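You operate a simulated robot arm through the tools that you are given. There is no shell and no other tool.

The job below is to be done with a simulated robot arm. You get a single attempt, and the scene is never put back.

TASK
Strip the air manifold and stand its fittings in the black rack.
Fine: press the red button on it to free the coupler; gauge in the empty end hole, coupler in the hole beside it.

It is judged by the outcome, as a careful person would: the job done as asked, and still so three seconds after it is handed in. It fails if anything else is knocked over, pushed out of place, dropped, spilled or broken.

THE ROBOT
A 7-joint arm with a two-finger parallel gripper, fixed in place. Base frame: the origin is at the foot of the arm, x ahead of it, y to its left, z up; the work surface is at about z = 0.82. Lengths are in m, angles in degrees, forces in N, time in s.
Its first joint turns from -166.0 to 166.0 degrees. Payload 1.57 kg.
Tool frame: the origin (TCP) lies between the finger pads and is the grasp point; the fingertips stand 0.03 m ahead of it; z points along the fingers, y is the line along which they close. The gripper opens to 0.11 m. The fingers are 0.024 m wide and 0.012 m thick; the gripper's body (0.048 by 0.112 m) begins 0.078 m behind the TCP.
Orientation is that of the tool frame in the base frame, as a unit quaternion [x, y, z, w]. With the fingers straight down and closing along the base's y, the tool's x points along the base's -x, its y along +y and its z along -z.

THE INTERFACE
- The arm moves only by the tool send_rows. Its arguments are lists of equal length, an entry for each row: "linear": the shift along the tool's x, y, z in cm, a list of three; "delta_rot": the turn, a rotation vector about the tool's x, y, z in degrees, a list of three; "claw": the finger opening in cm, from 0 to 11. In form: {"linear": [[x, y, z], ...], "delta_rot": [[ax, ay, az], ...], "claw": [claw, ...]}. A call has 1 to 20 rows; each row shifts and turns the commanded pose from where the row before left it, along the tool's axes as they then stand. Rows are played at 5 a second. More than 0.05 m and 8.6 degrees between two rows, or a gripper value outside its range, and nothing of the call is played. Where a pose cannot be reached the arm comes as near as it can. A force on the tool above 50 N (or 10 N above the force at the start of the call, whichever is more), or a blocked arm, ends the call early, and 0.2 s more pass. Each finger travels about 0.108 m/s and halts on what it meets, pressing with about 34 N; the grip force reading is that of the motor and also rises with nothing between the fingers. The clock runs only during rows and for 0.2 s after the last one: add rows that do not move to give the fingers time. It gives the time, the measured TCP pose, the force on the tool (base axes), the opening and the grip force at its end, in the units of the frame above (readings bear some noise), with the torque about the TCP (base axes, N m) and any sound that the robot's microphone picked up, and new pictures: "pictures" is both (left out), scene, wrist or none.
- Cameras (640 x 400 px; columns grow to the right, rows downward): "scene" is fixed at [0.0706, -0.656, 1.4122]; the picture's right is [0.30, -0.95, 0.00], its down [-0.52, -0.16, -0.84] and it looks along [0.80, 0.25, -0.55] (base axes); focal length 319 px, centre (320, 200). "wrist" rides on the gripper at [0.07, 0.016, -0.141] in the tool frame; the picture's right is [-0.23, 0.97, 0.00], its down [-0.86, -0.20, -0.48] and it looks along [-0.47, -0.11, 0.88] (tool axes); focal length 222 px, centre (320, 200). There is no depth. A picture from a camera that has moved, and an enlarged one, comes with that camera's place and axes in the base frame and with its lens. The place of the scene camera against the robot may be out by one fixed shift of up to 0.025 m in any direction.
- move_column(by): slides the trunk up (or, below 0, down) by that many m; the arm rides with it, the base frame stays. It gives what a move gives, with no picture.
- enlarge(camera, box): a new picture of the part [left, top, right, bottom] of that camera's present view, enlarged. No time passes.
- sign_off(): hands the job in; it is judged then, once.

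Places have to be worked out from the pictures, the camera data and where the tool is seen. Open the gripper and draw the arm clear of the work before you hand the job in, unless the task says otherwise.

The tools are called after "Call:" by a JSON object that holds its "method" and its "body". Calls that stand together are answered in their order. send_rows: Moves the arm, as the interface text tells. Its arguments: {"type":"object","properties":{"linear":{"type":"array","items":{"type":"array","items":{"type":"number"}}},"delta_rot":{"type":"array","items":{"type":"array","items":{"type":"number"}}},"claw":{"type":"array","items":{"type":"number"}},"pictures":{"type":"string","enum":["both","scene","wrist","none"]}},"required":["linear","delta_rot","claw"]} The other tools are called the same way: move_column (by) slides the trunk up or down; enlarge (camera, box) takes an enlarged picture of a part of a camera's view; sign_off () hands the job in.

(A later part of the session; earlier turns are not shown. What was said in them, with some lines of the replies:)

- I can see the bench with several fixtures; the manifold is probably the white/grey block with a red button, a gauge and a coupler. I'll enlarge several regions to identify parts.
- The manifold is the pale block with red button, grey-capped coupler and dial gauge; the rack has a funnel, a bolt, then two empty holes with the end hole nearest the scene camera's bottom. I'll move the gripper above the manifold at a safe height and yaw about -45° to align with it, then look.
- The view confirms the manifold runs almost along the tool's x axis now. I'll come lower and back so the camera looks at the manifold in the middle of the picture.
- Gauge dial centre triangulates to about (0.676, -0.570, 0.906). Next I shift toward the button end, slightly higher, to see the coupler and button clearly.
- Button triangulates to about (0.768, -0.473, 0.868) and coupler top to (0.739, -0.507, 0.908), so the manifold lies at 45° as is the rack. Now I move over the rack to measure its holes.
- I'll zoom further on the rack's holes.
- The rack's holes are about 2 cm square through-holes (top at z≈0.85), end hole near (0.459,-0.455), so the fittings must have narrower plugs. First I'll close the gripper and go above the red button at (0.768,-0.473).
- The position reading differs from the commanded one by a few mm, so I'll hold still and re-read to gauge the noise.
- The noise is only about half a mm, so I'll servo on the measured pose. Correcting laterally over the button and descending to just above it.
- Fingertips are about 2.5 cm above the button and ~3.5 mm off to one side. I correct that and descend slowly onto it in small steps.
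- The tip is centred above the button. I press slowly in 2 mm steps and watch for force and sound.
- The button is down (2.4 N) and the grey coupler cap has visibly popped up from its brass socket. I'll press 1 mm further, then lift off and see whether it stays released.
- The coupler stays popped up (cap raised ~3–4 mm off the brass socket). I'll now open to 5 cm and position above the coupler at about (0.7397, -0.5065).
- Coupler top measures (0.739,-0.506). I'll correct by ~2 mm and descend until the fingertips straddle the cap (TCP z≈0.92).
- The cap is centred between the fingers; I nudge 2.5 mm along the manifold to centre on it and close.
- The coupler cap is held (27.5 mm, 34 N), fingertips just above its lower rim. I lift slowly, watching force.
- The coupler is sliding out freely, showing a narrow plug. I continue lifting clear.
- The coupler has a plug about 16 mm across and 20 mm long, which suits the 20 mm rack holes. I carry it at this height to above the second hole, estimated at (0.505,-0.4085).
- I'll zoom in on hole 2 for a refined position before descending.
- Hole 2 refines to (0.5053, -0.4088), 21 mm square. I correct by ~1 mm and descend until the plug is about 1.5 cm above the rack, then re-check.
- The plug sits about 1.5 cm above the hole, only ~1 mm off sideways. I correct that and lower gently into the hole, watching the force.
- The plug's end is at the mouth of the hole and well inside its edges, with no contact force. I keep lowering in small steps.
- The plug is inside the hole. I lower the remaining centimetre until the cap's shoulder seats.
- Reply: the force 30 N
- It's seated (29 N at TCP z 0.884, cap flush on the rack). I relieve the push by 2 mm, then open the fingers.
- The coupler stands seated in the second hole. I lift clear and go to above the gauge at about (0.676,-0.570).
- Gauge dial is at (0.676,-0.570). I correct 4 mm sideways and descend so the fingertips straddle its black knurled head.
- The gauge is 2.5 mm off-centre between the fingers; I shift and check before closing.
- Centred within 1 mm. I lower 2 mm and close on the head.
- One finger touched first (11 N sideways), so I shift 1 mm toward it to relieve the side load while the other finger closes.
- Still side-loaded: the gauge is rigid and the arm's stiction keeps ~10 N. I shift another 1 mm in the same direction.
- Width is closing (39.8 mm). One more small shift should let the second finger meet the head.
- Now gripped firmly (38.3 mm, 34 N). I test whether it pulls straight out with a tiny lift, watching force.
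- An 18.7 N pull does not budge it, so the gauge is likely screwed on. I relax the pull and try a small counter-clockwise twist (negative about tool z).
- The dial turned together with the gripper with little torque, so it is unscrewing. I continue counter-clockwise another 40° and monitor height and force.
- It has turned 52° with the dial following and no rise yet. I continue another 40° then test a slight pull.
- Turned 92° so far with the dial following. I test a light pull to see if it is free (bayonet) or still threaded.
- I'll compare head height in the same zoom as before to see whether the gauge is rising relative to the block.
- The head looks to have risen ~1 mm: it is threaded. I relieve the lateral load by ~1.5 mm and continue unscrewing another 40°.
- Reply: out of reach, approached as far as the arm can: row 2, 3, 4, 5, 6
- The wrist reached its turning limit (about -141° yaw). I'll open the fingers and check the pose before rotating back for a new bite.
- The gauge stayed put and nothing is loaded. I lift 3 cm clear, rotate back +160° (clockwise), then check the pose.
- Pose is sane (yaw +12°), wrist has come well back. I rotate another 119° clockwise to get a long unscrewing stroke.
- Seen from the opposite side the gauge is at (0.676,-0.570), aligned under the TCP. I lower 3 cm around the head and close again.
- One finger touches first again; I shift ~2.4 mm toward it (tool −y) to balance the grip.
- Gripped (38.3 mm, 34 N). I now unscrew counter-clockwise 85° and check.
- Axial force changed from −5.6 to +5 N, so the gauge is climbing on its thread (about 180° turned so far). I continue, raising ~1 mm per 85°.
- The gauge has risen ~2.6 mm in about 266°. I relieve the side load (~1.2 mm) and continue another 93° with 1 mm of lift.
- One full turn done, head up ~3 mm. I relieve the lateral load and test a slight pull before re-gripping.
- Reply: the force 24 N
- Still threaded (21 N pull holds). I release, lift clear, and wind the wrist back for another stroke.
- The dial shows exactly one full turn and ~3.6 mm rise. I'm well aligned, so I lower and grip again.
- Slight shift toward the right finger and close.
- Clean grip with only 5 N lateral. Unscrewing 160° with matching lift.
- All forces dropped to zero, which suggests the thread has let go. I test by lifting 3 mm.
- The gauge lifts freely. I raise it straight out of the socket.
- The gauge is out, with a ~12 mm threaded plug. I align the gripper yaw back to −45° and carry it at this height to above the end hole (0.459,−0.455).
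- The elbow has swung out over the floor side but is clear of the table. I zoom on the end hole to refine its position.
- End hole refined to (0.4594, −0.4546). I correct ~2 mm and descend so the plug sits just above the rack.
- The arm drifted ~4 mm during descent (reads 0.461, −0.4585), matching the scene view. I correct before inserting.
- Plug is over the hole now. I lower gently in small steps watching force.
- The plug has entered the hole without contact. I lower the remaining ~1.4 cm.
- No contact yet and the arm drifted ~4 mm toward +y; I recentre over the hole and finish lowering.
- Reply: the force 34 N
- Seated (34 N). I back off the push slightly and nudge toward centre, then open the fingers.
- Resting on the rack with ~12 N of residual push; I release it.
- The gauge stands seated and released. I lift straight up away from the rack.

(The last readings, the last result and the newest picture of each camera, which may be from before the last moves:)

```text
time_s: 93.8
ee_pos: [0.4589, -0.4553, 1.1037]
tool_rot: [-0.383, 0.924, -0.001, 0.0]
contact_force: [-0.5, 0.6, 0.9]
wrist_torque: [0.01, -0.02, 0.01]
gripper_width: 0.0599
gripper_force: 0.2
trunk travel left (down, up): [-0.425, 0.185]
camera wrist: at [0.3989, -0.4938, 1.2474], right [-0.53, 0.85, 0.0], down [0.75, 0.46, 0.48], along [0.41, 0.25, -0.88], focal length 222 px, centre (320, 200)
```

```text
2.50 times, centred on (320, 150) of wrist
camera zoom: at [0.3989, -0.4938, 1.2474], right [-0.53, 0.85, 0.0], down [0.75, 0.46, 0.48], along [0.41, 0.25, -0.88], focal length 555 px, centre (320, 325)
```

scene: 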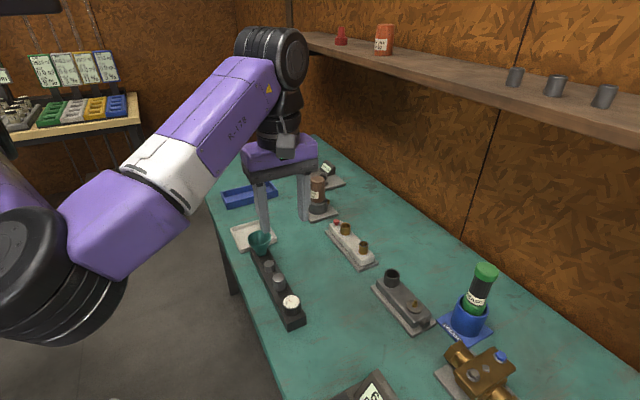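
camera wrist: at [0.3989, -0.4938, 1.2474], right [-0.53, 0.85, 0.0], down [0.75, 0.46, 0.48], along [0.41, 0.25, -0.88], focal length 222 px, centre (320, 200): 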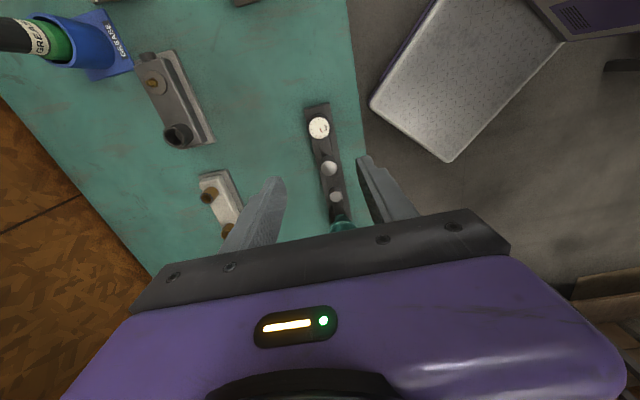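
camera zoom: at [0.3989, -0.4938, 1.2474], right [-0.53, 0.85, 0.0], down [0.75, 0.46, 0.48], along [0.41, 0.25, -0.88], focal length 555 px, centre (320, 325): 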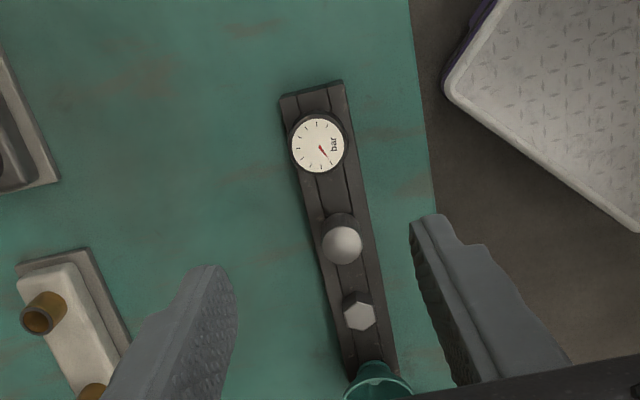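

Both fittings stand in the rack (gauge in the end hole, coupler beside it), and manifold, rack, bolt and funnel are undisturbed. I draw the arm up and away toward its start pose.

Call:
{"method": "send_rows", "body": {"linear": [[0, 0, -3], [0, 0, -3], [-3, -0.2, 0], [-3, -0.2, 0], [-3, -0.2, 0], [-3, -0.2, 0], [-3, -0.2, 0], [-3, -0.2, 0], [0, 0, 0], [0, 0, 0]], "delta_rot": [[0, 0, 0], [0, 0, 0], [0, 0, 0], [0, 0, 0], [0, 0, 0], [0, 0, 0], [0, 0, 0], [0, 0, 0], [0, 0, 0], [0, 0, 0]], "claw": [8, 10, 11, 11, 11, 11, 11, 11, 11, 11]}}

Call:
{"method": "enlarge", "body": {"camera": "scene", "box": [220, 210, 330, 340]}}

Call:
{"method": "enlarge", "body": {"camera": "scene", "box": [310, 190, 400, 280]}}

```text
time_s: 96.0
ee_pos: [0.5961, -0.3352, 1.1647]
tool_rot: [-0.383, 0.924, 0.001, 0.0]
contact_force: [0.2, -0.2, -0.9]
wrist_torque: [-0.01, 0.0, 0.01]
gripper_width: 0.11
gripper_force: 0.0
trunk travel left (down, up): [-0.425, 0.185]
camera wrist: at [0.5359, -0.3737, 1.3077], right [-0.53, 0.85, 0.0], down [0.75, 0.46, 0.48], along [0.41, 0.25, -0.88], focal length 222 px, centre (320, 200)
```

scene: 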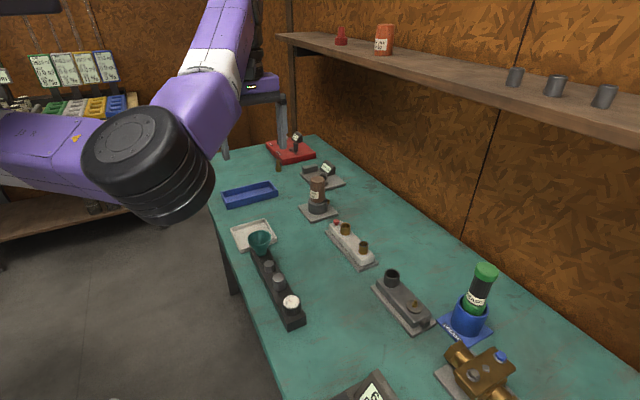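
wrist: 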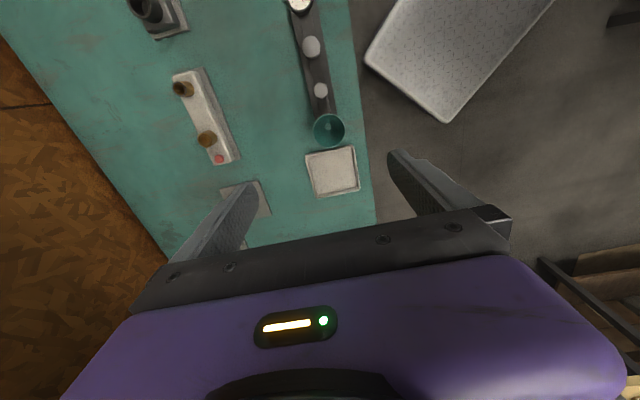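

```text
3.08 times, centred on (275, 275) of scene
camera zoom: at [0.0706, -0.656, 1.4122], right [0.3, -0.95, 0.0], down [-0.52, -0.16, -0.84], along [0.8, 0.25, -0.55], focal length 982 px, centre (458, -31)
```

zoom: 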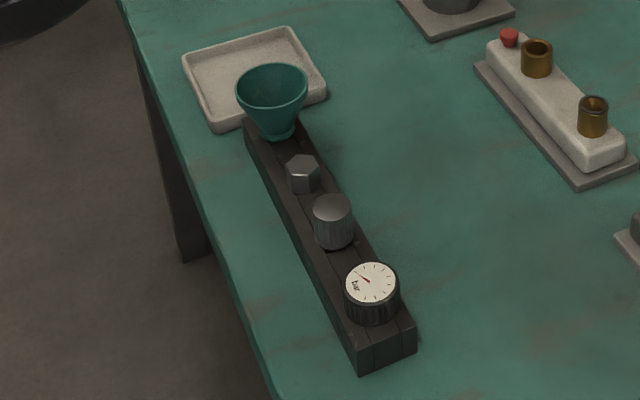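

```text
4.44 times, centred on (355, 235) of scene
camera zoom: at [0.0706, -0.656, 1.4122], right [0.3, -0.95, 0.0], down [-0.52, -0.16, -0.84], along [0.8, 0.25, -0.55], focal length 1418 px, centre (164, 44)
```

zoom: 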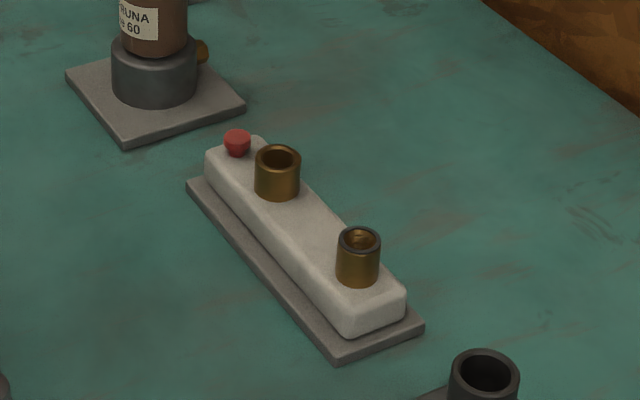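

The manifold is stripped: the coupler is in its hole, the gauge is in the end hole, and everything else is where it was. The arm is clear with the gripper open, so I hand the job in.

Call:
{"method": "sign_off", "body": {}}

```text
The job is handed in.
```

The air manifold is stripped. The gauge stands in the empty end hole of the black rack and the coupler in the hole beside it. I've handed the job in.

- **Coupler:** pressing the red button popped it up about 3–4 mm. It then lifted straight out, and its cap sits flush on the rack.
- **Gauge:** it turned out to be screwed on, not just pushed in. A straight pull of about 20 N didn't move it, so I unscrewed it counter-clockwise, roughly one and a half turns over three grips. It sits about 2 mm off the hole's centre, with its plug in the hole and its head resting on the rack.

In the last pictures the manifold block, the rack, the bolt, the funnel and the other pieces on the bench look unmoved. The gripper is open and the arm is back near its starting position.
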